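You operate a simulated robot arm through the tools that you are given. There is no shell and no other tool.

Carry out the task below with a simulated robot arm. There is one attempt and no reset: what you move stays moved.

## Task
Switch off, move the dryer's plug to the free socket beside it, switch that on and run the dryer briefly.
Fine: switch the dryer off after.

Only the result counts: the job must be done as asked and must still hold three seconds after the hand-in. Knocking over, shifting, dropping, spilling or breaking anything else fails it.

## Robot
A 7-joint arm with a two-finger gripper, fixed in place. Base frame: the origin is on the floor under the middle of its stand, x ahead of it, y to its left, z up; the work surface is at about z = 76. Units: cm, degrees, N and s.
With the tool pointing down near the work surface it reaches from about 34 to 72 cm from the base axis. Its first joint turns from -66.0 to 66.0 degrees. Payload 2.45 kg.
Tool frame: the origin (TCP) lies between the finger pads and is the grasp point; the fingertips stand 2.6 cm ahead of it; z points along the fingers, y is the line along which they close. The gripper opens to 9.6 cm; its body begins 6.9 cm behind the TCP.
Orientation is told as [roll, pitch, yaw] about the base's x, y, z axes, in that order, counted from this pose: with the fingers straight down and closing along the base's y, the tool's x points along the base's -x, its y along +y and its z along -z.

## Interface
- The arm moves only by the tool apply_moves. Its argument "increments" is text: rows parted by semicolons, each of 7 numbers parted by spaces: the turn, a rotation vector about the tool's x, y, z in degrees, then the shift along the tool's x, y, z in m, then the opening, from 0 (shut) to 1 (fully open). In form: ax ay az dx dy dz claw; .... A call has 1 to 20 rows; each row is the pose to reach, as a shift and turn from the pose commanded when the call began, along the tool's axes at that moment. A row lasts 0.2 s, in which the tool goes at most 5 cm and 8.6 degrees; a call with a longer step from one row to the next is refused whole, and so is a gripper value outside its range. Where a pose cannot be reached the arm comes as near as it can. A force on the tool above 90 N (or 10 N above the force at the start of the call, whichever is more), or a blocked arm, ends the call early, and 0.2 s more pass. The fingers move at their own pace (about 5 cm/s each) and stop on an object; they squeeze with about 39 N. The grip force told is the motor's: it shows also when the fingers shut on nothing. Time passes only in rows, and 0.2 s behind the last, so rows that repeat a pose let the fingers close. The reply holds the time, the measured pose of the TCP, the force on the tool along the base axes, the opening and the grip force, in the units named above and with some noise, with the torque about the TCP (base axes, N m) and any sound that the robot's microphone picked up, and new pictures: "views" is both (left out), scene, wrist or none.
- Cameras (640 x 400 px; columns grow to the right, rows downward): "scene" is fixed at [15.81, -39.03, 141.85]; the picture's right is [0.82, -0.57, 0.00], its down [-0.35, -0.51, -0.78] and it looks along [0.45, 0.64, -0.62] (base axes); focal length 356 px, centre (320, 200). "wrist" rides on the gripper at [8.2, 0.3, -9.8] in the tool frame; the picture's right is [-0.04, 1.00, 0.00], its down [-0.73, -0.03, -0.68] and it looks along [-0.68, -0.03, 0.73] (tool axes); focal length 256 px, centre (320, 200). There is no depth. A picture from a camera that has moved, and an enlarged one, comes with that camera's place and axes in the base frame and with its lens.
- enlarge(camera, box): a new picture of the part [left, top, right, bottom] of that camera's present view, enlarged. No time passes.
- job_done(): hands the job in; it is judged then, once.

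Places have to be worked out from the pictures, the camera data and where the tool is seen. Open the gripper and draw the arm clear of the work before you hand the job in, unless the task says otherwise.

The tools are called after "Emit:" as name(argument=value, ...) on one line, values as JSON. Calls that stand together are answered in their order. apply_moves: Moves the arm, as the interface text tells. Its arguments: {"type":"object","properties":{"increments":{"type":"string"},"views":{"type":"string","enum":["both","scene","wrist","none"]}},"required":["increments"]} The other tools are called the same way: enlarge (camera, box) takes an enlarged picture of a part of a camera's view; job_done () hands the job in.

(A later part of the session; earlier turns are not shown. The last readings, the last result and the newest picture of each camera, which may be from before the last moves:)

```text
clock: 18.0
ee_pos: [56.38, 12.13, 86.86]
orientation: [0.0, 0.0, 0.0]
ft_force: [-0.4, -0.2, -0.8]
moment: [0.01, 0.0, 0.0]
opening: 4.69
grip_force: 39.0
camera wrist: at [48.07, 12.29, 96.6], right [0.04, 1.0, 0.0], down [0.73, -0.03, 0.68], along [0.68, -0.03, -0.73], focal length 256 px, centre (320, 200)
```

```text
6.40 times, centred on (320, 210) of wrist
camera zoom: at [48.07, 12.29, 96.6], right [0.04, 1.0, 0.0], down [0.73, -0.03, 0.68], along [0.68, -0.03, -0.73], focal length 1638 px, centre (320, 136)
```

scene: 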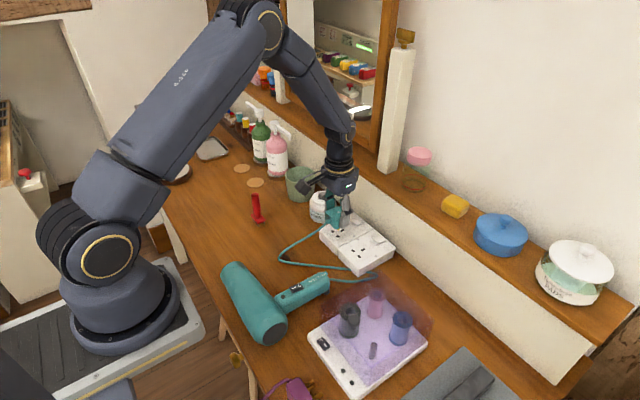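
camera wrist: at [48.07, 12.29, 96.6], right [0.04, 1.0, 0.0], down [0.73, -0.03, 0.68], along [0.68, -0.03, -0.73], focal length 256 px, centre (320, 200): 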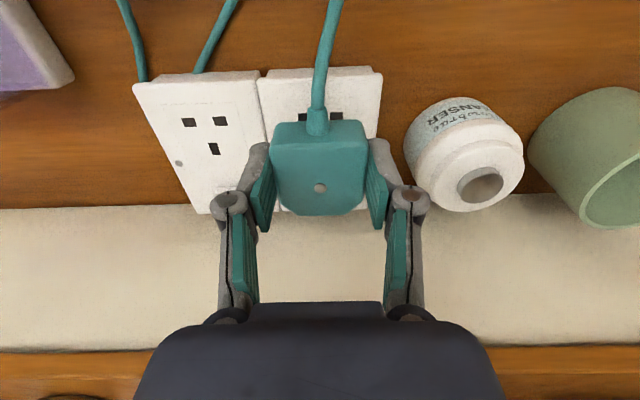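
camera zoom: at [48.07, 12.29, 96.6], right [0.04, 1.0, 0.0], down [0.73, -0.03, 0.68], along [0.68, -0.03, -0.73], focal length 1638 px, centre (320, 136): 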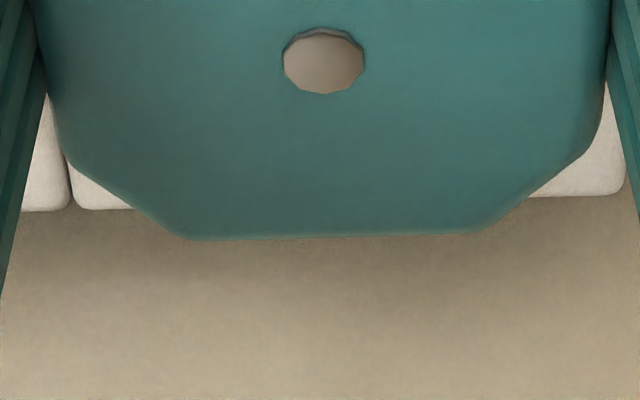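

Against the reference, the free socket's holes appear about 3.5 px left and 5.5 px low. That means I am about 0.06 cm too far in +y and 0.06 cm short in x, so I correct and re-check.

Emit:
apply_moves(increments="0 0 0 -0.0006 -0.0006 0 0.3; 0 0 0 -0.0006 -0.0006 0 0.3; 0 0 0 -0.0006 -0.0006 0 0.3; 0 0 0 -0.0006 -0.0006 0 0.3", views="wrist")

Emit:
enlarge(camera="wrist", box=[250, 50, 400, 140])

Emit:
enlarge(camera="wrist", box=[270, 180, 370, 240])

Emit:
enlarge(camera="scene", box=[315, 180, 405, 280])

```text
clock: 19.0
ee_pos: [56.3, 12.04, 86.76]
orientation: [0.0, 0.0, 0.1]
ft_force: [0.1, -0.5, 0.0]
moment: [-0.03, 0.03, -0.04]
opening: 4.69
grip_force: 38.9
camera wrist: at [48.09, 12.25, 96.53], right [0.04, 1.0, 0.0], down [0.73, -0.03, 0.68], along [0.68, -0.03, -0.73], focal length 256 px, centre (320, 200)
```

wrist: 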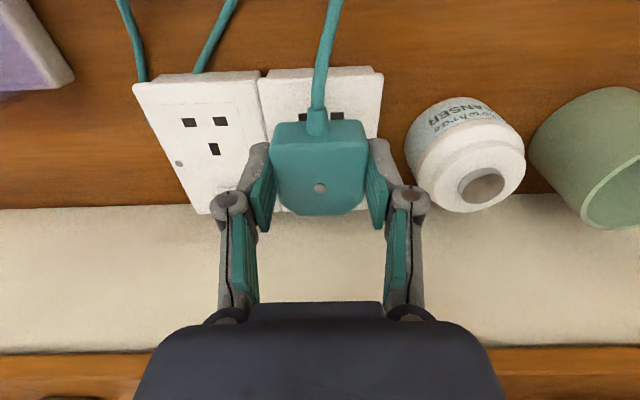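

```text
4.27 times, centred on (325, 95) of wrist
camera zoom: at [48.09, 12.25, 96.53], right [0.04, 1.0, 0.0], down [0.73, -0.03, 0.68], along [0.68, -0.03, -0.73], focal length 1092 px, centre (299, 648)
```

zoom: 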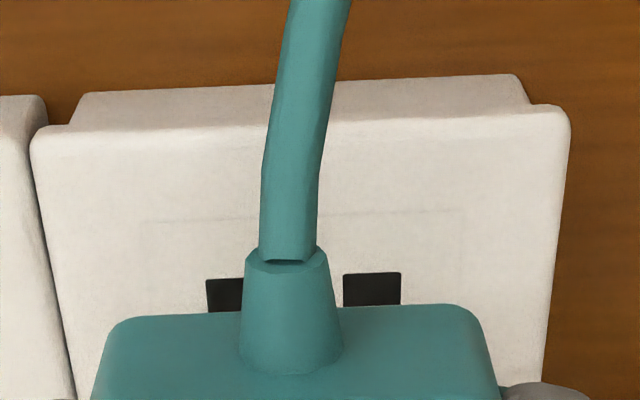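

```text
6.40 times, centred on (320, 210) of wrist
camera zoom: at [48.09, 12.25, 96.53], right [0.04, 1.0, 0.0], down [0.73, -0.03, 0.68], along [0.68, -0.03, -0.73], focal length 1638 px, centre (320, 136)
```

zoom: 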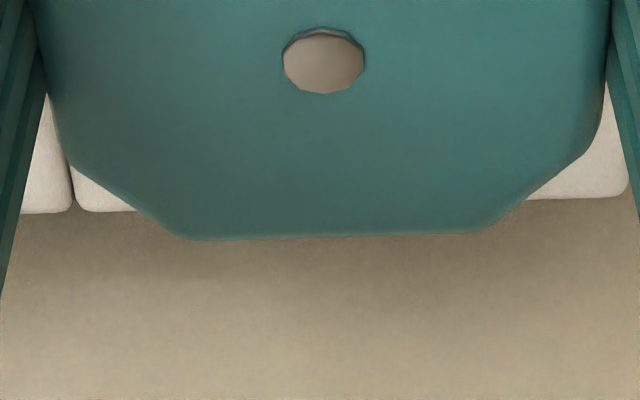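

```text
4.00 times, centred on (360, 230) of scene
camera zoom: at [15.82, -39.03, 141.85], right [0.82, -0.57, 0.0], down [-0.35, -0.51, -0.78], along [0.45, 0.64, -0.62], focal length 1424 px, centre (160, 80)
```

zoom: 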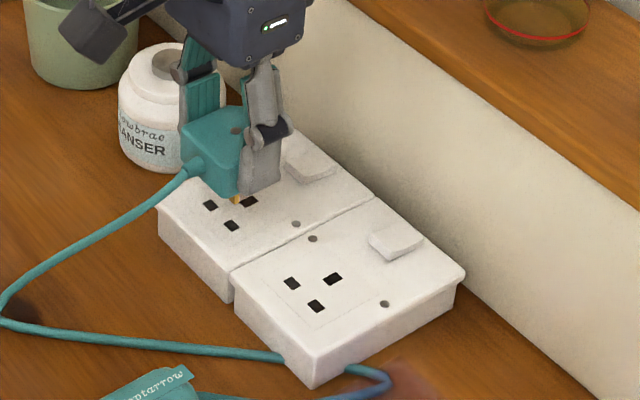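

Horizontally the holes now match the reference, with only about 0.03 cm left in x. I apply that and lower 1.5 cm, so the pins are just above the holes, then check again.

Emit:
apply_moves(increments="0 0 0 -0.0003 0 0.005 0.3; 0 0 0 -0.0003 0 0.010 0.3; 0 0 0 -0.0003 0 0.015 0.3; 0 0 0 -0.0003 0 0.015 0.3; 0 0 0 -0.0003 0 0.015 0.3", views="wrist")

Emit:
enlarge(camera="scene", box=[325, 200, 385, 260])

Emit:
enlarge(camera="wrist", box=[250, 50, 400, 140])

```text
clock: 20.2
ee_pos: [56.39, 12.13, 85.32]
orientation: [0.0, -0.1, 0.1]
ft_force: [0.0, 1.0, -0.7]
moment: [0.0, -0.02, -0.01]
opening: 4.68
grip_force: 39.3
camera wrist: at [48.14, 12.29, 95.14], right [0.04, 1.0, 0.0], down [0.73, -0.03, 0.68], along [0.68, -0.03, -0.73], focal length 256 px, centre (320, 200)
```

wrist: 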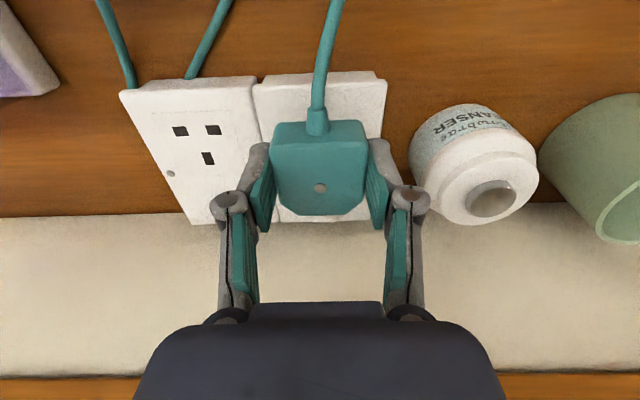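

```text
6.67 times, centred on (355, 230) of scene
camera zoom: at [15.82, -39.03, 141.85], right [0.82, -0.57, 0.0], down [-0.35, -0.51, -0.78], along [0.45, 0.64, -0.62], focal length 2373 px, centre (87, 0)
```

zoom: 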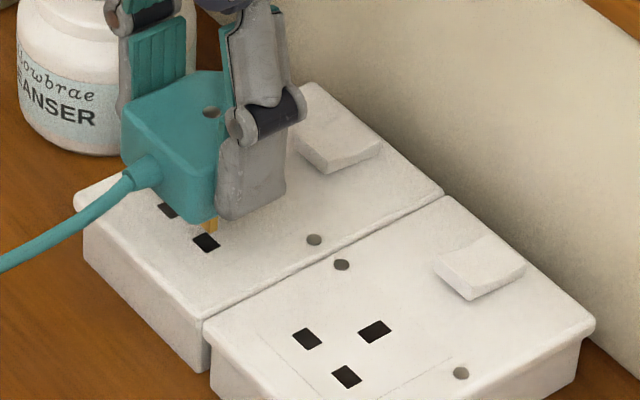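

```text
4.27 times, centred on (325, 95) of wrist
camera zoom: at [48.14, 12.29, 95.14], right [0.04, 1.0, 0.0], down [0.73, -0.03, 0.68], along [0.68, -0.03, -0.73], focal length 1092 px, centre (299, 648)
```

zoom: 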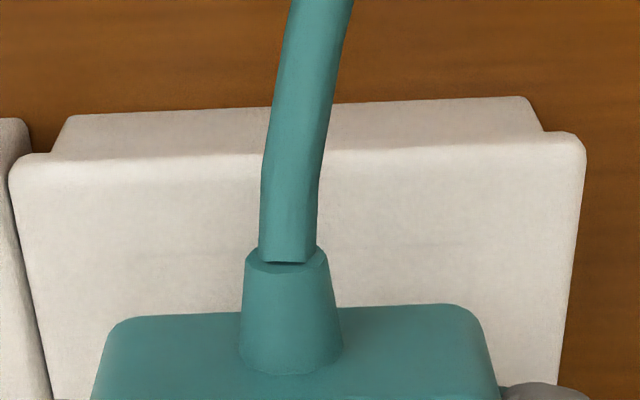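

The pin is right over its hole, but y crept by about +0.045 cm during the descent. I correct that and lower another 1.2 cm slowly to enter the holes.

Emit:
apply_moves(increments="0 0 0 0 -0.0005 0 0.3; 0 0 0 0 -0.0005 0.002 0.3; 0 0 0 0 -0.0005 0.004 0.3; 0 0 0 0 -0.0005 0.006 0.3; 0 0 0 0 -0.0005 0.008 0.3; 0 0 0 0 -0.0005 0.010 0.3; 0 0 0 0 -0.0005 0.012 0.3; 0 0 0 0 -0.0005 0.012 0.3", views="wrist")

Emit:
enlarge(camera="scene", box=[325, 200, 385, 260])

Emit:
enlarge(camera="wrist", box=[250, 50, 400, 140])

```text
clock: 22.0
ee_pos: [56.35, 12.05, 84.05]
orientation: [0.0, 0.0, 0.0]
ft_force: [-0.1, 0.9, -0.2]
moment: [0.04, -0.01, -0.03]
opening: 4.69
grip_force: 39.1
camera wrist: at [48.19, 12.19, 93.89], right [0.04, 1.0, 0.0], down [0.73, -0.03, 0.68], along [0.68, -0.03, -0.73], focal length 256 px, centre (320, 200)
```

wrist: 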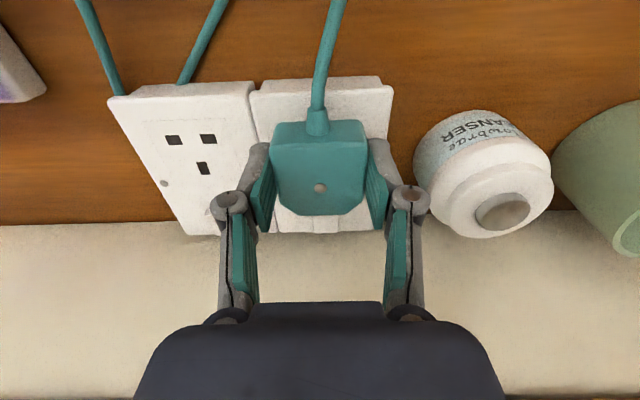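

```text
6.67 times, centred on (355, 230) of scene
camera zoom: at [15.82, -39.02, 141.85], right [0.82, -0.57, 0.0], down [-0.35, -0.51, -0.78], along [0.45, 0.64, -0.62], focal length 2373 px, centre (87, 0)
```

zoom: 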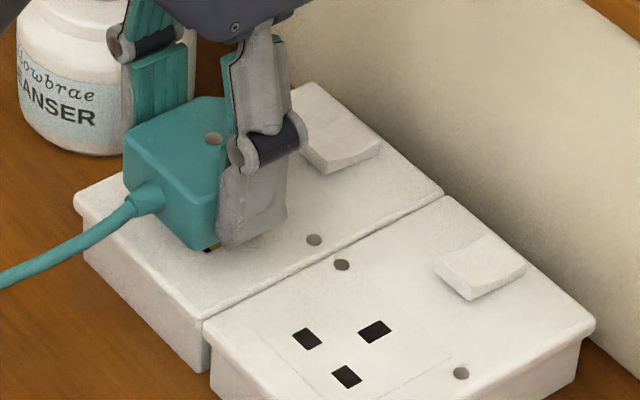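

```text
4.27 times, centred on (325, 95) of wrist
camera zoom: at [48.19, 12.19, 93.89], right [0.04, 1.0, 0.0], down [0.73, -0.03, 0.68], along [0.68, -0.03, -0.73], focal length 1092 px, centre (299, 648)
```

zoom: 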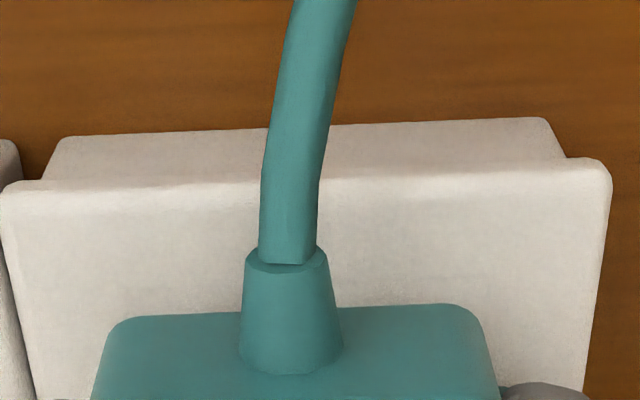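

There is no resistance and the pins appear to be in the holes. I nudge back +0.05 in y and −0.05 in x to re-centre, and continue down about 1.4 cm slowly.

Emit:
apply_moves(increments="0 0 0 0.0005 0.0005 0.001 0.3; 0 0 0 0.0005 0.0005 0.003 0.3; 0 0 0 0.0005 0.0005 0.005 0.3; 0 0 0 0.0005 0.0005 0.007 0.3; 0 0 0 0.0005 0.0005 0.009 0.3; 0 0 0 0.0005 0.0005 0.011 0.3; 0 0 0 0.0005 0.0005 0.0125 0.3; 0 0 0 0.0005 0.0005 0.0135 0.3; 0 0 0 0.0005 0.0005 0.0135 0.3", views="wrist")

Emit:
enlarge(camera="scene", box=[325, 200, 385, 260])

Emit:
enlarge(camera="wrist", box=[200, 80, 440, 260])

```text
clock: 24.0
ee_pos: [56.27, 11.9, 82.67]
orientation: [-0.1, 0.1, 0.0]
ft_force: [-5.8, -1.6, 14.1]
moment: [-0.03, 0.12, -0.02]
opening: 4.7
grip_force: 39.0
camera wrist: at [48.12, 12.2, 92.55], right [0.04, 1.0, 0.0], down [0.73, -0.03, 0.68], along [0.68, -0.03, -0.73], focal length 256 px, centre (320, 200)
```

wrist: 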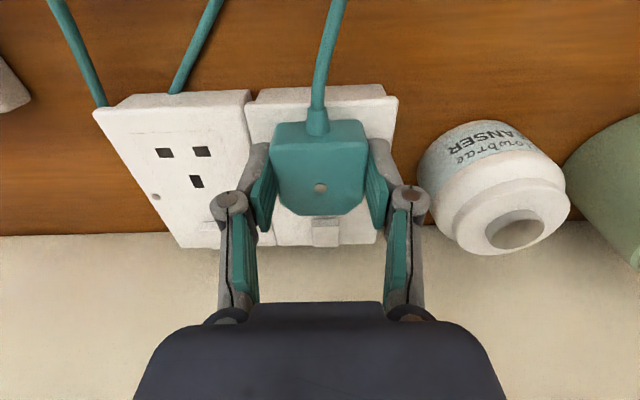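

```text
6.67 times, centred on (355, 230) of scene
camera zoom: at [15.77, -39.03, 141.85], right [0.82, -0.57, 0.0], down [-0.35, -0.51, -0.78], along [0.45, 0.64, -0.62], focal length 2373 px, centre (87, 0)
```

zoom: 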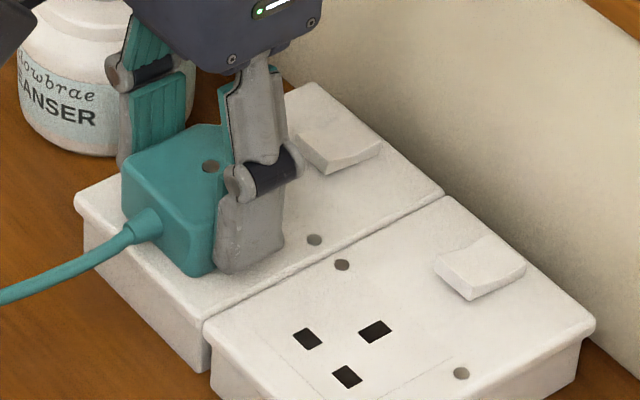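

```text
2.22 times, centred on (320, 170) of wrist
camera zoom: at [48.12, 12.2, 92.55], right [0.04, 1.0, 0.0], down [0.73, -0.03, 0.68], along [0.68, -0.03, -0.73], focal length 569 px, centre (320, 267)
```

zoom: 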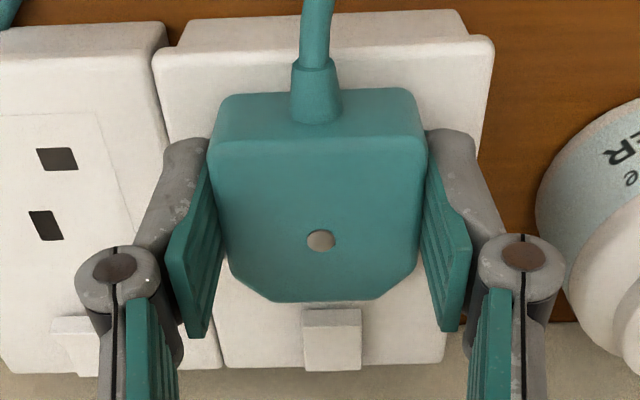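

The view now matches the seated reference: z 82.67 against 82.74 seated before, with 14 N of contact. I press a hair more to be sure it is fully home.

Emit:
apply_moves(increments="0 0 0 0.0003 0 0.0015 0.3; 0 0 0 0.0003 0 0.0025 0.3; 0 0 0 0.0003 0 0.0025 0.3; 0 0 0 0 0 0 0.3", views="none")

```text
clock: 25.0
ee_pos: [56.29, 11.98, 82.71]
orientation: [0.1, 0.0, 0.1]
ft_force: [5.6, 3.2, -5.9]
moment: [0.08, -0.13, -0.01]
opening: 4.69
grip_force: 39.5
```

The plug is seated at z 82.71. I release by opening slightly, to about 5.9 cm so I stay clear of the jar, and check before lifting.

Emit:
apply_moves(increments="0 0 0 0 0 0 0.52; 0 0 0 0 0 0 0.57; 0 0 0 0 0 0 0.62; 0 0 0 0 0 0 0.62; 0 0 0 0 0 0 0.62", views="wrist")

Emit:
enlarge(camera="wrist", box=[200, 80, 440, 260])

Emit:
enlarge(camera="scene", box=[315, 190, 395, 260])

```text
clock: 26.2
ee_pos: [56.43, 11.87, 82.66]
orientation: [0.0, 0.0, 0.0]
ft_force: [1.3, 0.5, -0.8]
moment: [-0.02, 0.0, 0.04]
opening: 5.95
grip_force: 0.1
camera wrist: at [48.1, 12.16, 92.61], right [0.04, 1.0, 0.0], down [0.73, -0.03, 0.68], along [0.68, -0.03, -0.73], focal length 256 px, centre (320, 200)
```

wrist: 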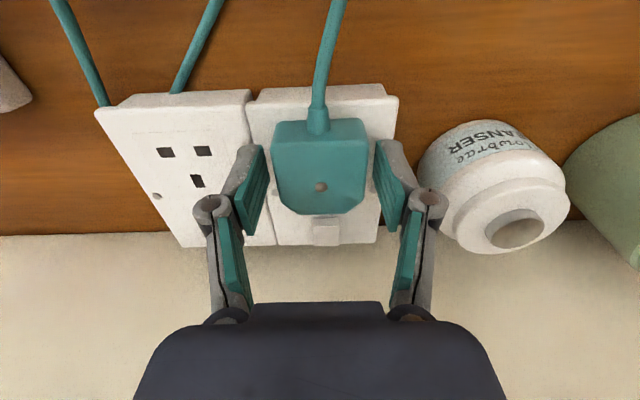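

```text
2.22 times, centred on (320, 170) of wrist
camera zoom: at [48.1, 12.16, 92.61], right [0.04, 1.0, 0.0], down [0.73, -0.03, 0.68], along [0.68, -0.03, -0.73], focal length 569 px, centre (320, 267)
```

zoom: 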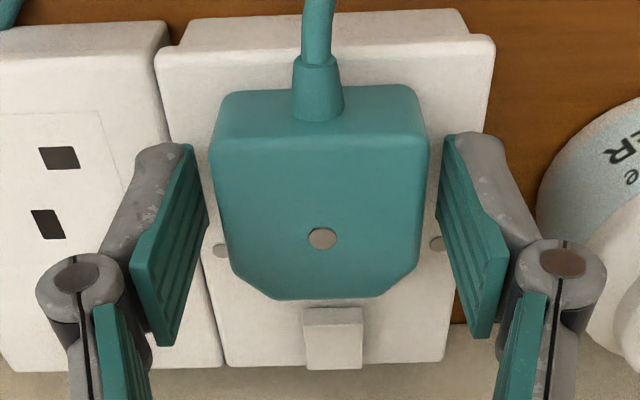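

```text
5.71 times, centred on (355, 225) of scene
camera zoom: at [15.81, -39.03, 141.85], right [0.82, -0.57, 0.0], down [-0.35, -0.51, -0.78], along [0.45, 0.64, -0.62], focal length 2034 px, centre (120, 57)
```

zoom: 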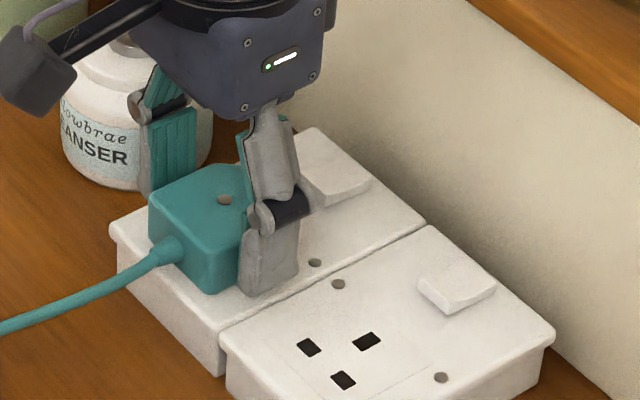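

The plug stays put, standing free between the pads. I lift clear, close the fingers, tilt 30° and move over the near end of this socket's rocker.

Emit:
apply_moves(increments="0 0 0 0 0 -0.02 0.62; 0 0 0 0 0 -0.04 0.62; 0 0 0 0 0 -0.06 0.62; 0 -7.5 0 -0.01 0.001 -0.06 0.3; 0 -15 0 -0.025 0.001 -0.06 0; 0 -22.5 0 -0.04 0.001 -0.055 0; 0 -30 0 -0.05 0.001 -0.045 0; 0 -30 0 -0.0544 0.001 -0.0384 0; 0 -30 0 -0.0544 0.001 -0.0384 0; 0 -30 0 -0.0544 0.001 -0.0384 0", views="both")

Emit:
enlarge(camera="wrist", box=[240, 20, 420, 160])

Emit:
enlarge(camera="scene", box=[315, 180, 405, 270])

```text
clock: 28.4
ee_pos: [61.88, 12.11, 86.52]
orientation: [0.0, -30.1, 0.0]
ft_force: [-0.2, 0.3, -0.3]
moment: [-0.03, -0.01, 0.02]
opening: 0.0
grip_force: 28.1
camera wrist: at [49.76, 12.22, 91.0], right [0.03, 1.0, 0.02], down [0.3, -0.03, 0.95], along [0.95, -0.03, -0.3], focal length 256 px, centre (320, 200)
```

scene: 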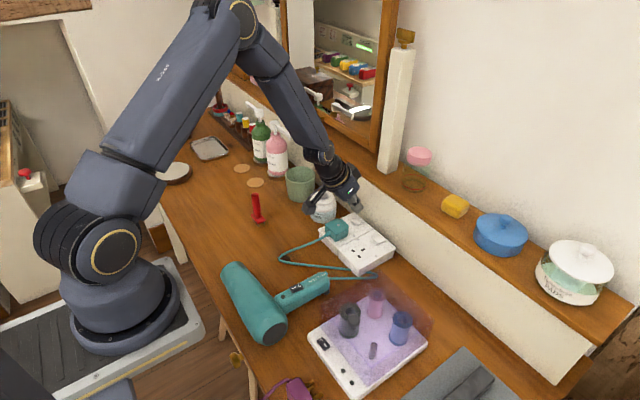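
wrist: 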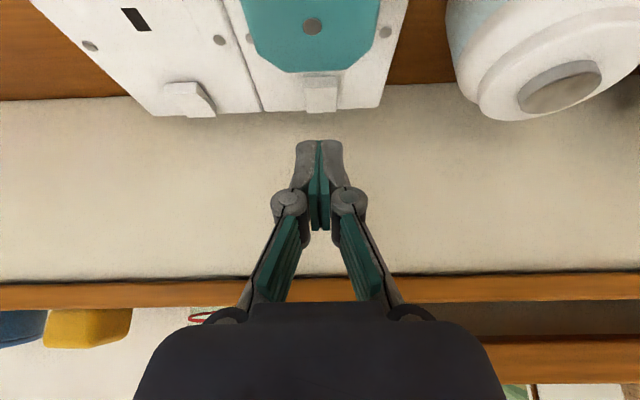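

```text
2.86 times, centred on (330, 90) of wrist
camera zoom: at [49.76, 12.22, 91.0], right [0.03, 1.0, 0.02], down [0.3, -0.03, 0.95], along [0.95, -0.03, -0.3], focal length 731 px, centre (291, 514)
```

zoom: 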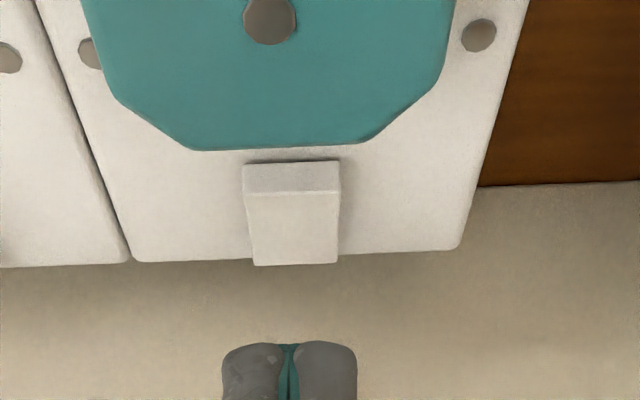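

```text
4.44 times, centred on (360, 225) of scene
camera zoom: at [15.81, -39.03, 141.85], right [0.82, -0.57, 0.0], down [-0.35, -0.51, -0.78], along [0.45, 0.64, -0.62], focal length 1582 px, centre (142, 89)
```

zoom: 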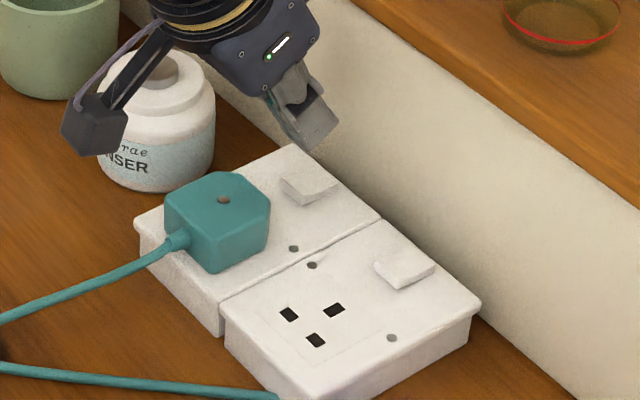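

The plug is seated in the free socket, and the fingertips line up with this rocker's near end at about (62, 12). I lower 3.3 cm to just above contact.

Emit:
apply_moves(increments="0 0 0 0.005 0 0.0087 0; 0 0 0 0.010 0 0.0173 0; 0 0 0 0.0145 0 0.0251 0; 0 0 0 0.0165 0 0.0286 0; 0 0 0 0.0165 0 0.0286 0; 0 0 0 0.0165 0 0.0286 0", views="wrist")

Emit:
enlarge(camera="wrist", box=[240, 80, 420, 200])

Emit:
enlarge(camera="scene", box=[325, 180, 395, 250])

```text
clock: 29.8
ee_pos: [62.01, 12.08, 83.28]
orientation: [0.0, -30.0, 0.0]
ft_force: [-0.4, -0.4, 0.3]
moment: [-0.01, 0.02, 0.0]
opening: 0.02
grip_force: 28.3
camera wrist: at [49.85, 12.19, 87.77], right [0.03, 1.0, 0.02], down [0.3, -0.03, 0.95], along [0.95, -0.03, -0.3], focal length 256 px, centre (320, 200)
```

wrist: 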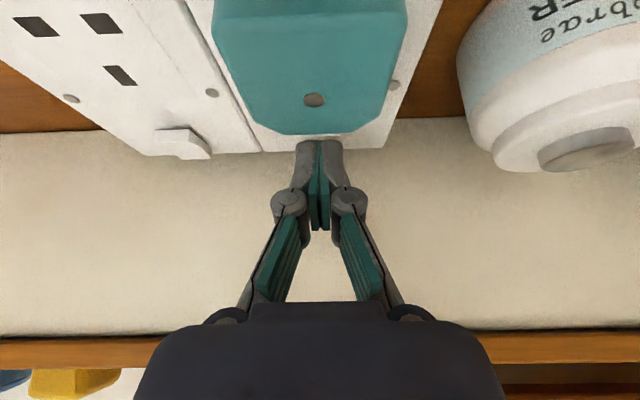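

```text
3.33 times, centred on (330, 140) of wrist
camera zoom: at [49.85, 12.19, 87.77], right [0.03, 1.0, 0.02], down [0.3, -0.03, 0.95], along [0.95, -0.03, -0.3], focal length 853 px, centre (287, 400)
```

zoom: 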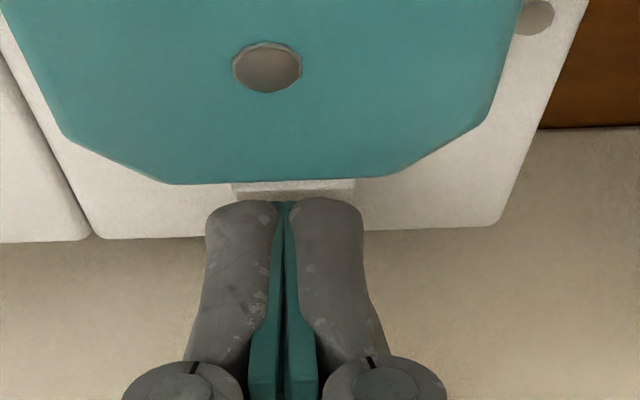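

```text
5.71 times, centred on (360, 215) of scene
camera zoom: at [15.81, -39.03, 141.85], right [0.82, -0.57, 0.0], down [-0.35, -0.51, -0.78], along [0.45, 0.64, -0.62], focal length 2034 px, centre (91, 114)
```

zoom: 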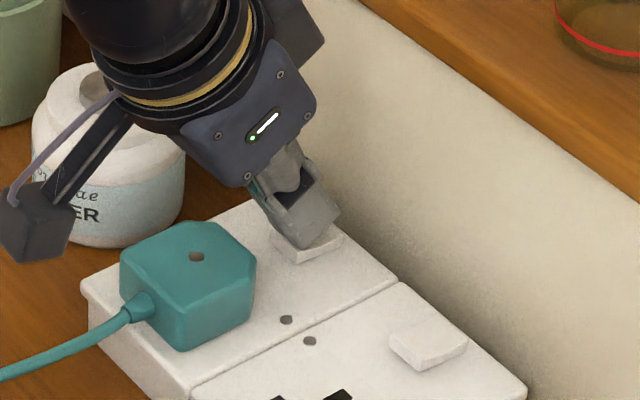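

The fingertip is just above the rocker's near half. I press down 0.6 cm in small steps.

Emit:
apply_moves(increments="0 0 0 0.0018 0 0.0012 0; 0 0 0 0.0028 0 0.0029 0; 0 0 0 0.0038 0 0.0047 0; 0 0 0 0.0038 0 0.0047 0", views="wrist")

Emit:
enlarge(camera="scene", box=[325, 180, 395, 250])

```text
clock: 30.8
ee_pos: [61.72, 12.06, 82.88]
orientation: [0.1, -30.2, 0.0]
ft_force: [-27.6, -3.8, 51.0]
moment: [-0.18, 0.64, 0.01]
opening: 0.59
grip_force: 28.7
camera wrist: at [49.68, 12.27, 87.32], right [0.03, 1.0, 0.02], down [0.29, -0.03, 0.96], along [0.96, -0.03, -0.29], focal length 256 px, centre (320, 200)
```

wrist: 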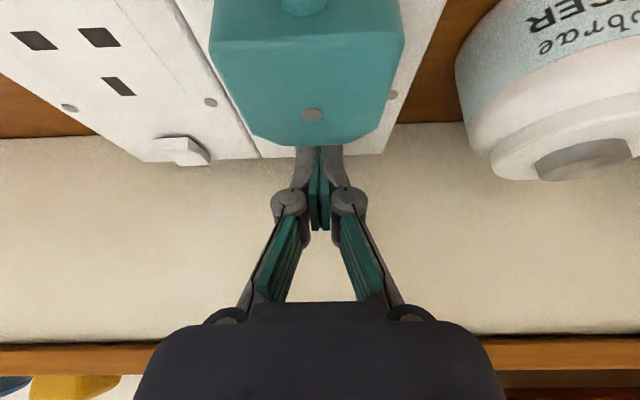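

```text
5.71 times, centred on (360, 215) of scene
camera zoom: at [15.65, -39.06, 141.86], right [0.82, -0.57, 0.0], down [-0.35, -0.51, -0.78], along [0.45, 0.64, -0.62], focal length 2034 px, centre (91, 114)
```

zoom: 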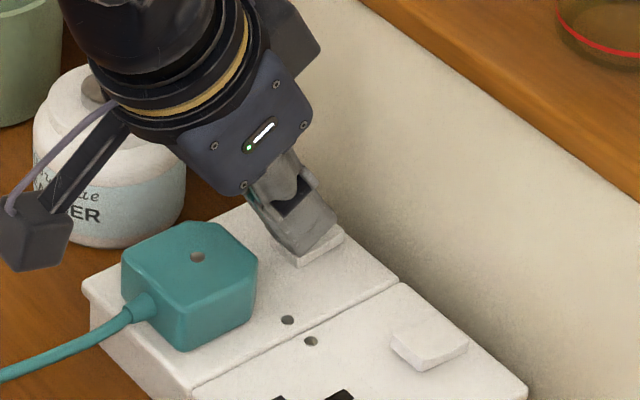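

The press gave 51 N. I lift 3 cm and check the rocker's state.

Emit:
apply_moves(increments="0 0 0 -0.005 0 -0.0087 0; 0 0 0 -0.010 0 -0.0173 0; 0 0 0 -0.015 0 -0.026 0; 0 0 0 -0.015 0 -0.026 0; 0 0 0 -0.015 0 -0.026 0", views="both")

Emit:
enlarge(camera="wrist", box=[150, 20, 390, 170])

Emit:
enlarge(camera="scene", box=[340, 190, 410, 260])

```text
clock: 32.0
ee_pos: [61.77, 12.1, 85.53]
orientation: [0.0, -30.0, 0.0]
ft_force: [-0.3, -0.2, 0.6]
moment: [0.0, 0.05, 0.01]
opening: 0.01
grip_force: 28.6
camera wrist: at [49.75, 12.31, 90.04], right [0.03, 1.0, 0.02], down [0.3, -0.03, 0.95], along [0.95, -0.03, -0.3], focal length 256 px, centre (320, 200)
```

scene: 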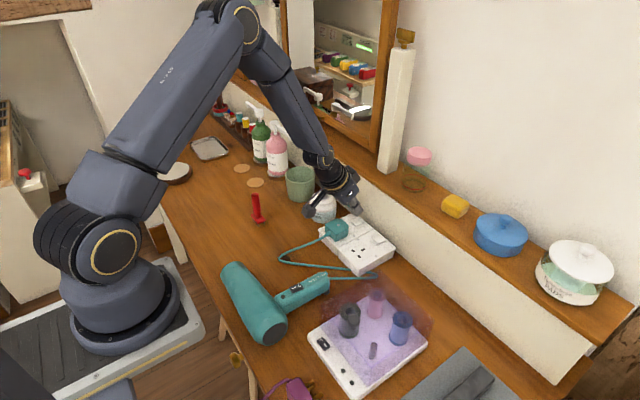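
wrist: 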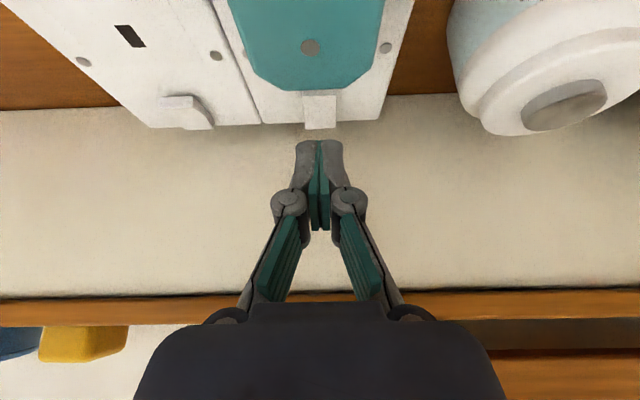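

```text
2.67 times, centred on (270, 95) of wrist
camera zoom: at [49.75, 12.31, 90.04], right [0.03, 1.0, 0.02], down [0.3, -0.03, 0.95], along [0.95, -0.03, -0.3], focal length 683 px, centre (453, 480)
```

zoom: 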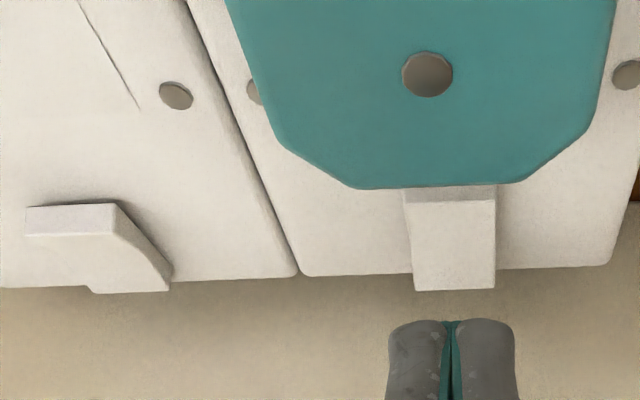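

```text
5.71 times, centred on (375, 225) of scene
camera zoom: at [15.81, -39.03, 141.85], right [0.82, -0.57, 0.0], down [-0.35, -0.51, -0.78], along [0.45, 0.64, -0.62], focal length 2034 px, centre (6, 57)
```

zoom: 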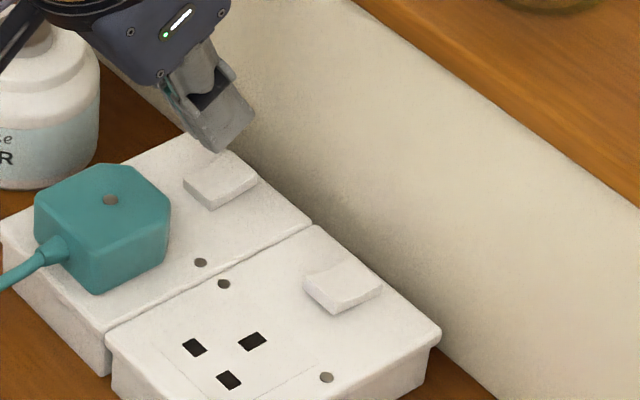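

The new socket's rocker now has its near end pressed, as the first socket's did when on, and the old one is off. Next I raise, straighten the tool and move over the dryer's handle switch, at about (38.3, 1.4, 82), for a closer look.

Emit:
apply_moves(increments="0 0 0 -0.015 0 -0.026 0; 0 0 0 -0.0127 0 -0.062 0; 0 5 0 0.0008 -0.02 -0.0986 0; 0 12 0 0.0236 -0.04 -0.1291 0; 0 19 0 0.0514 -0.06 -0.1509 0; 0 25 0 0.0817 -0.08 -0.1684 0; 0 30 0 0.112 -0.095 -0.1859 0; 0 30 0 0.138 -0.105 -0.2009 0; 0 30 0 0.151 -0.107 -0.2084 0; 0 30 0 0.151 -0.107 -0.2084 0; 0 30 0 0.151 -0.107 -0.2084 0", views="both")

Emit:
enlarge(camera="wrist", box=[230, 60, 430, 185])

Emit:
enlarge(camera="scene", box=[250, 240, 350, 320])

```text
clock: 34.4
ee_pos: [38.26, 1.52, 96.2]
orientation: [0.0, 0.1, 0.0]
ft_force: [0.7, -0.5, 0.4]
moment: [0.0, 0.03, -0.03]
opening: 0.03
grip_force: 28.6
camera wrist: at [30.05, 1.73, 105.96], right [0.04, 1.0, 0.0], down [0.73, -0.03, 0.68], along [0.68, -0.03, -0.73], focal length 256 px, centre (320, 200)
```

scene: 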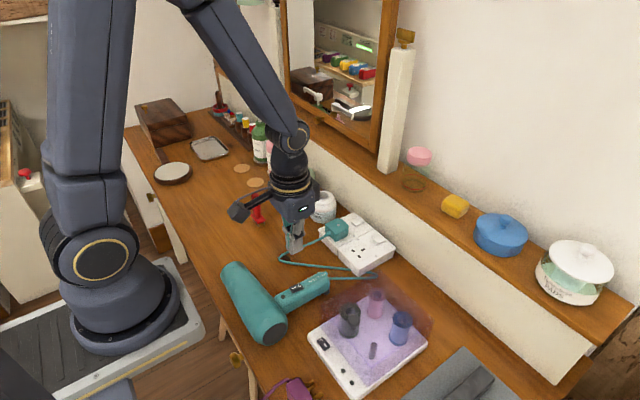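
wrist: 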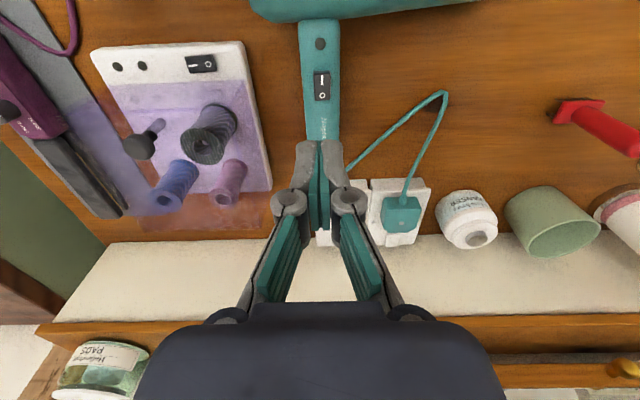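

```text
3.20 times, centred on (330, 122) of wrist
camera zoom: at [30.05, 1.73, 105.96], right [0.04, 1.0, 0.0], down [0.73, -0.03, 0.68], along [0.68, -0.03, -0.73], focal length 819 px, centre (288, 448)
```

zoom: 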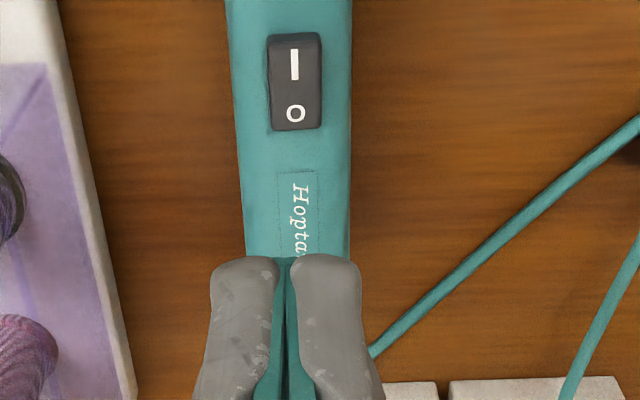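

```text
5.00 times, centred on (300, 280) of scene
camera zoom: at [15.81, -39.03, 141.85], right [0.82, -0.57, 0.0], down [-0.35, -0.51, -0.78], along [0.45, 0.64, -0.62], focal length 1780 px, centre (420, -200)
```

zoom: 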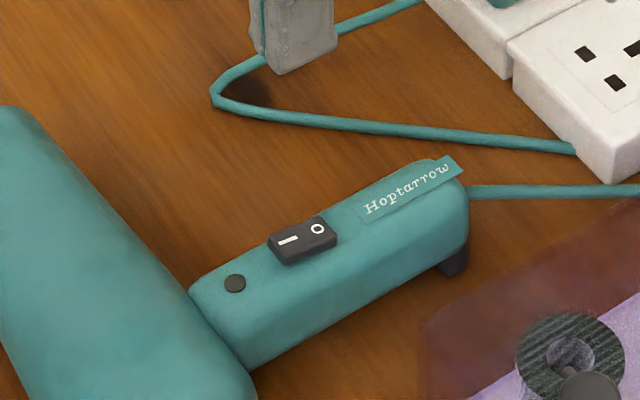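

Emit:
enlarge(camera="scene", box=[290, 275, 330, 300])

Emit:
enlarge(camera="wrist", box=[295, 60, 355, 110])

Emit:
enlarge(camera="scene", box=[305, 330, 345, 355])

```text
16.00 times, centred on (310, 288) of scene
camera zoom: at [15.81, -39.03, 141.85], right [0.82, -0.57, 0.0], down [-0.35, -0.51, -0.78], along [0.45, 0.64, -0.62], focal length 5695 px, centre (480, -1200)
```

zoom: 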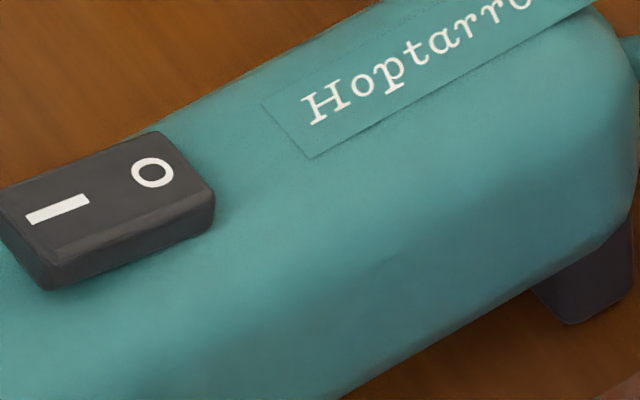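

```text
8.00 times, centred on (325, 85) of wrist
camera zoom: at [30.05, 1.73, 105.96], right [0.04, 1.0, 0.0], down [0.73, -0.03, 0.68], along [0.68, -0.03, -0.73], focal length 2048 px, centre (280, 1120)
```

zoom: 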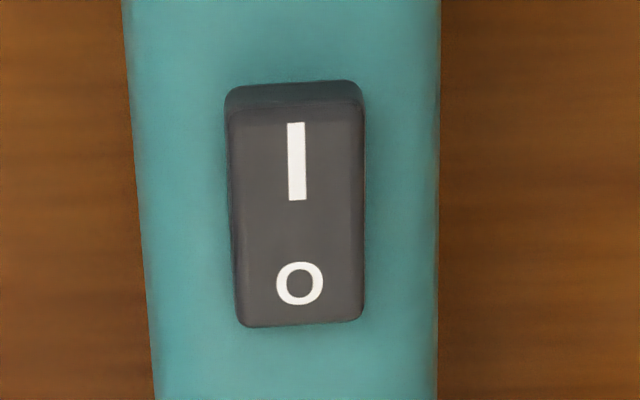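

```text
16.00 times, centred on (325, 342) of scene
camera zoom: at [15.81, -39.03, 141.85], right [0.82, -0.57, 0.0], down [-0.35, -0.51, -0.78], along [0.45, 0.64, -0.62], focal length 5695 px, centre (240, -2080)
```

zoom: 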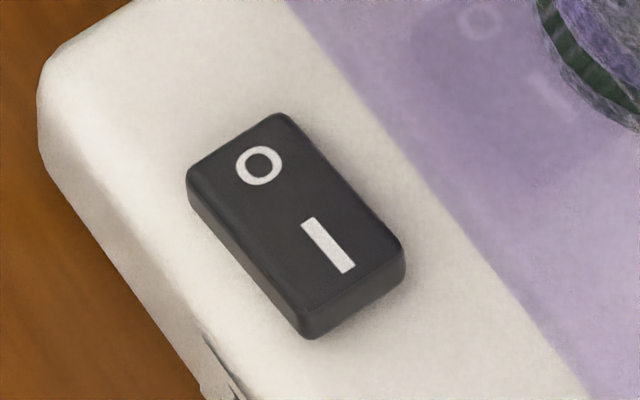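

The dryer rocker has I on the barrel side (x ≈ 37.5) and O on the cord side (x ≈ 39.2), centred at y ≈ 1.55, with its top at z ≈ 82.4. I tilt the tool the other way by 20°, so a single tip edge sits below the TCP, and come down to 2 cm above the I end.

Emit:
apply_moves(increments="0 7 0 0.003 0 0.02 0; 0 14 0 0.006 0 0.045 0; 0 20 0 0.0096 0 0.065 0; 0 20 0 0.0096 0 0.08 0; 0 20 0 0.0096 0 0.087 0; 0 20 0 0.0096 0 0.087 0; 0 20 0 0.0096 0 0.087 0", views="both")

Emit:
enlarge(camera="wrist", box=[250, 90, 400, 200])

Emit:
enlarge(camera="scene", box=[270, 240, 350, 310])

```text
clock: 36.0
ee_pos: [37.48, 1.61, 87.4]
orientation: [0.0, 20.0, -0.1]
ft_force: [0.4, 0.1, -0.4]
moment: [0.01, 0.01, 0.04]
opening: 0.0
grip_force: 28.4
camera wrist: at [33.0, 1.84, 99.4], right [0.04, 1.0, -0.01], down [0.92, -0.03, 0.39], along [0.39, -0.03, -0.92], focal length 256 px, centre (320, 200)
```

scene: 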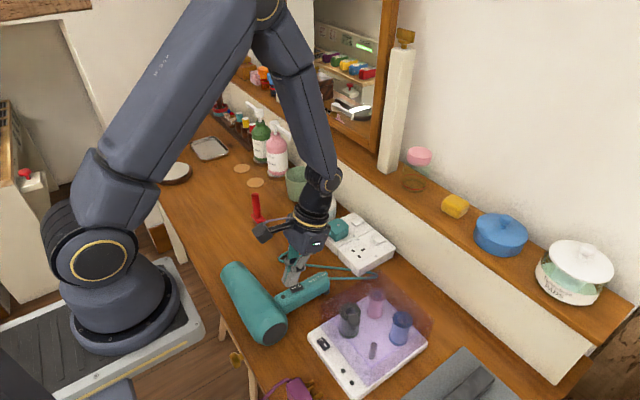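
wrist: 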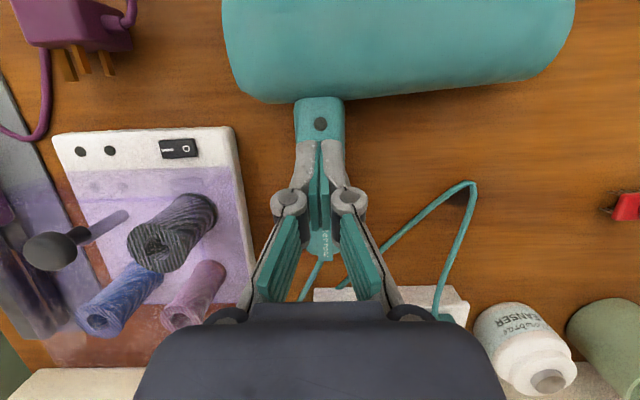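

```text
3.64 times, centred on (325, 145) of wrist
camera zoom: at [33.0, 1.84, 99.4], right [0.04, 1.0, -0.01], down [0.92, -0.03, 0.39], along [0.39, -0.03, -0.92], focal length 931 px, centre (302, 400)
```

zoom: 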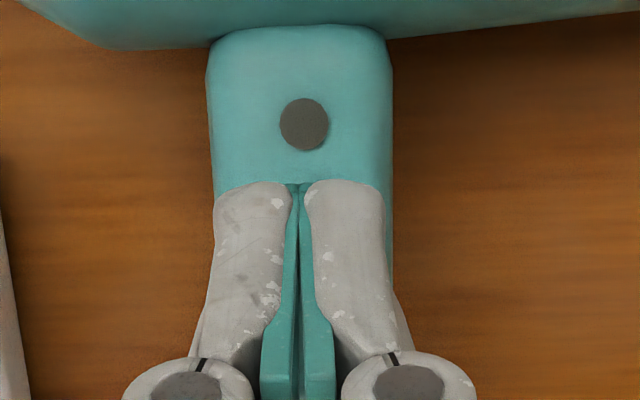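

```text
5.71 times, centred on (310, 275) of scene
camera zoom: at [15.81, -39.03, 141.85], right [0.82, -0.57, 0.0], down [-0.35, -0.51, -0.78], along [0.45, 0.64, -0.62], focal length 2034 px, centre (377, -229)
```

zoom: 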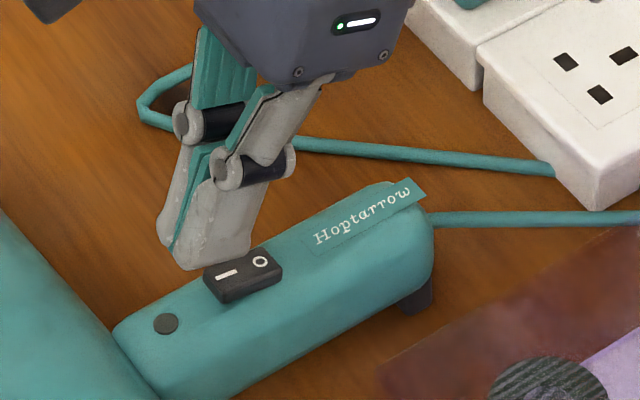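

The tip edge sits over the I end, about 2 cm above it. I shift back 0.15 cm and lower 1.9 cm, to just above contact.

Emit:
apply_moves(increments="0 0 0 -0.001 0 0.006 0; 0 0 0 -0.003 0 0.012 0; 0 0 0 -0.0051 0 0.0184 0; 0 0 0 -0.0051 0 0.0184 0; 0 0 0 -0.0051 0 0.0184 0", views="none")

Emit:
enlarge(camera="scene", box=[280, 255, 340, 310])

```text
clock: 37.2
ee_pos: [37.17, 1.3, 85.47]
orientation: [0.0, 20.0, 0.1]
ft_force: [0.0, 0.2, 0.6]
moment: [-0.03, -0.03, 0.01]
opening: 0.0
grip_force: 28.3
```

```text
7.27 times, centred on (310, 282) of scene
camera zoom: at [15.81, -39.03, 141.85], right [0.82, -0.57, 0.0], down [-0.35, -0.51, -0.78], along [0.45, 0.64, -0.62], focal length 2589 px, centre (393, -400)
```

zoom: 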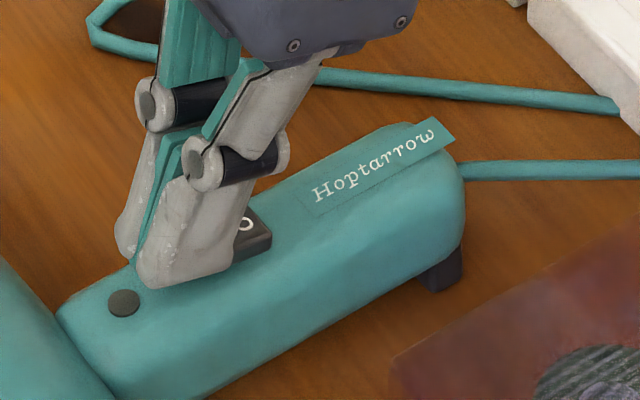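

I'm nearly in contact. I press down 0.5 cm in fine steps and listen for the dryer.

Emit:
apply_moves(increments="0 0 0 -0.0003 0 0.0009 0; 0 0 0 -0.0007 0 0.0019 0; 0 0 0 -0.0010 0 0.0028 0; 0 0 0 -0.0014 0 0.0038 0; 0 0 0 -0.0017 0 0.0047 0; 0 0 0 -0.0017 0 0.0047 0", views="none")

Emit:
enlarge(camera="scene", box=[280, 255, 340, 310])

```text
clock: 38.6
ee_pos: [37.05, 1.26, 85.0]
orientation: [0.0, 19.9, 0.0]
ft_force: [2.4, -2.9, 16.7]
moment: [-0.05, -0.13, -0.01]
opening: 0.61
grip_force: 28.5
```

```text
7.27 times, centred on (310, 282) of scene
camera zoom: at [15.8, -39.03, 141.85], right [0.82, -0.57, 0.0], down [-0.35, -0.51, -0.78], along [0.45, 0.64, -0.62], focal length 2589 px, centre (393, -400)
```

zoom: 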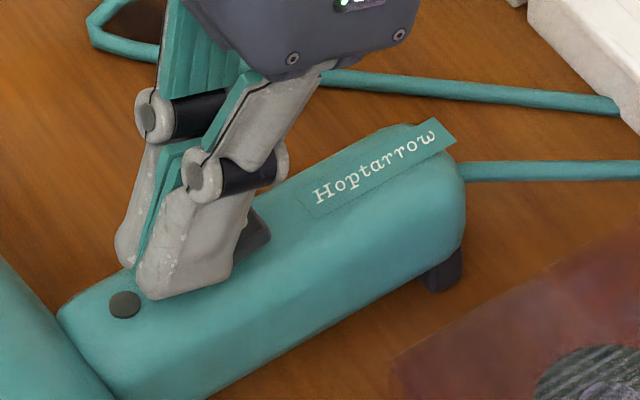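

The contact reads 17 N but there is no sound yet, and x has drifted to 37.05, right at the rocker's edge. I lift a little and look.

Emit:
apply_moves(increments="0 0 0 0.001 0 -0.006 0; 0 0 0 0.0023 0 -0.0151 0; 0 0 0 0.0023 0 -0.0151 0; 0 0 0 0.0023 0 -0.0151 0", views="wrist")

Emit:
enlarge(camera="scene", box=[280, 255, 340, 310])

```text
clock: 39.6
ee_pos: [37.46, 1.31, 86.81]
orientation: [0.0, 20.0, -0.1]
ft_force: [1.1, 0.1, 1.2]
moment: [-0.02, -0.04, 0.05]
opening: 0.0
grip_force: 28.9
camera wrist: at [33.03, 1.61, 98.78], right [0.04, 1.0, -0.01], down [0.92, -0.03, 0.39], along [0.39, -0.03, -0.92], focal length 256 px, centre (320, 200)
```

wrist: 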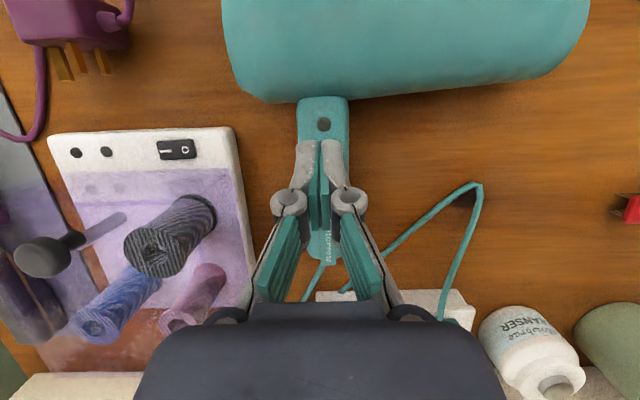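

```text
7.27 times, centred on (310, 282) of scene
camera zoom: at [15.81, -39.03, 141.85], right [0.82, -0.57, 0.0], down [-0.35, -0.51, -0.78], along [0.45, 0.64, -0.62], focal length 2589 px, centre (393, -400)
```

zoom: 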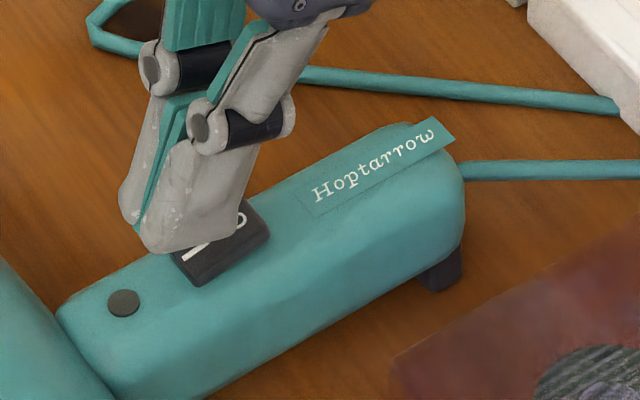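

Emit:
enlarge(camera="scene", box=[290, 275, 330, 300])

```text
16.00 times, centred on (310, 288) of scene
camera zoom: at [15.81, -39.03, 141.85], right [0.82, -0.57, 0.0], down [-0.35, -0.51, -0.78], along [0.45, 0.64, -0.62], focal length 5695 px, centre (480, -1200)
```

zoom: 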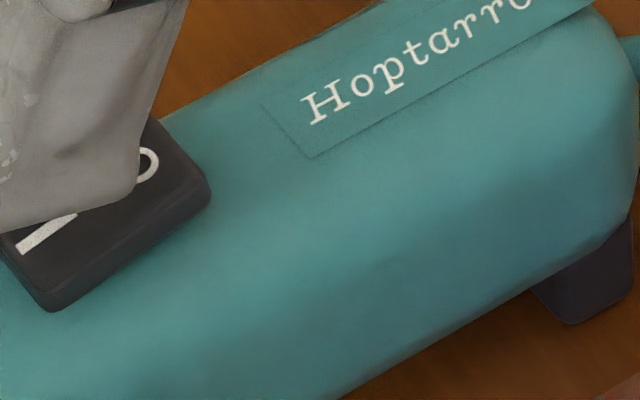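

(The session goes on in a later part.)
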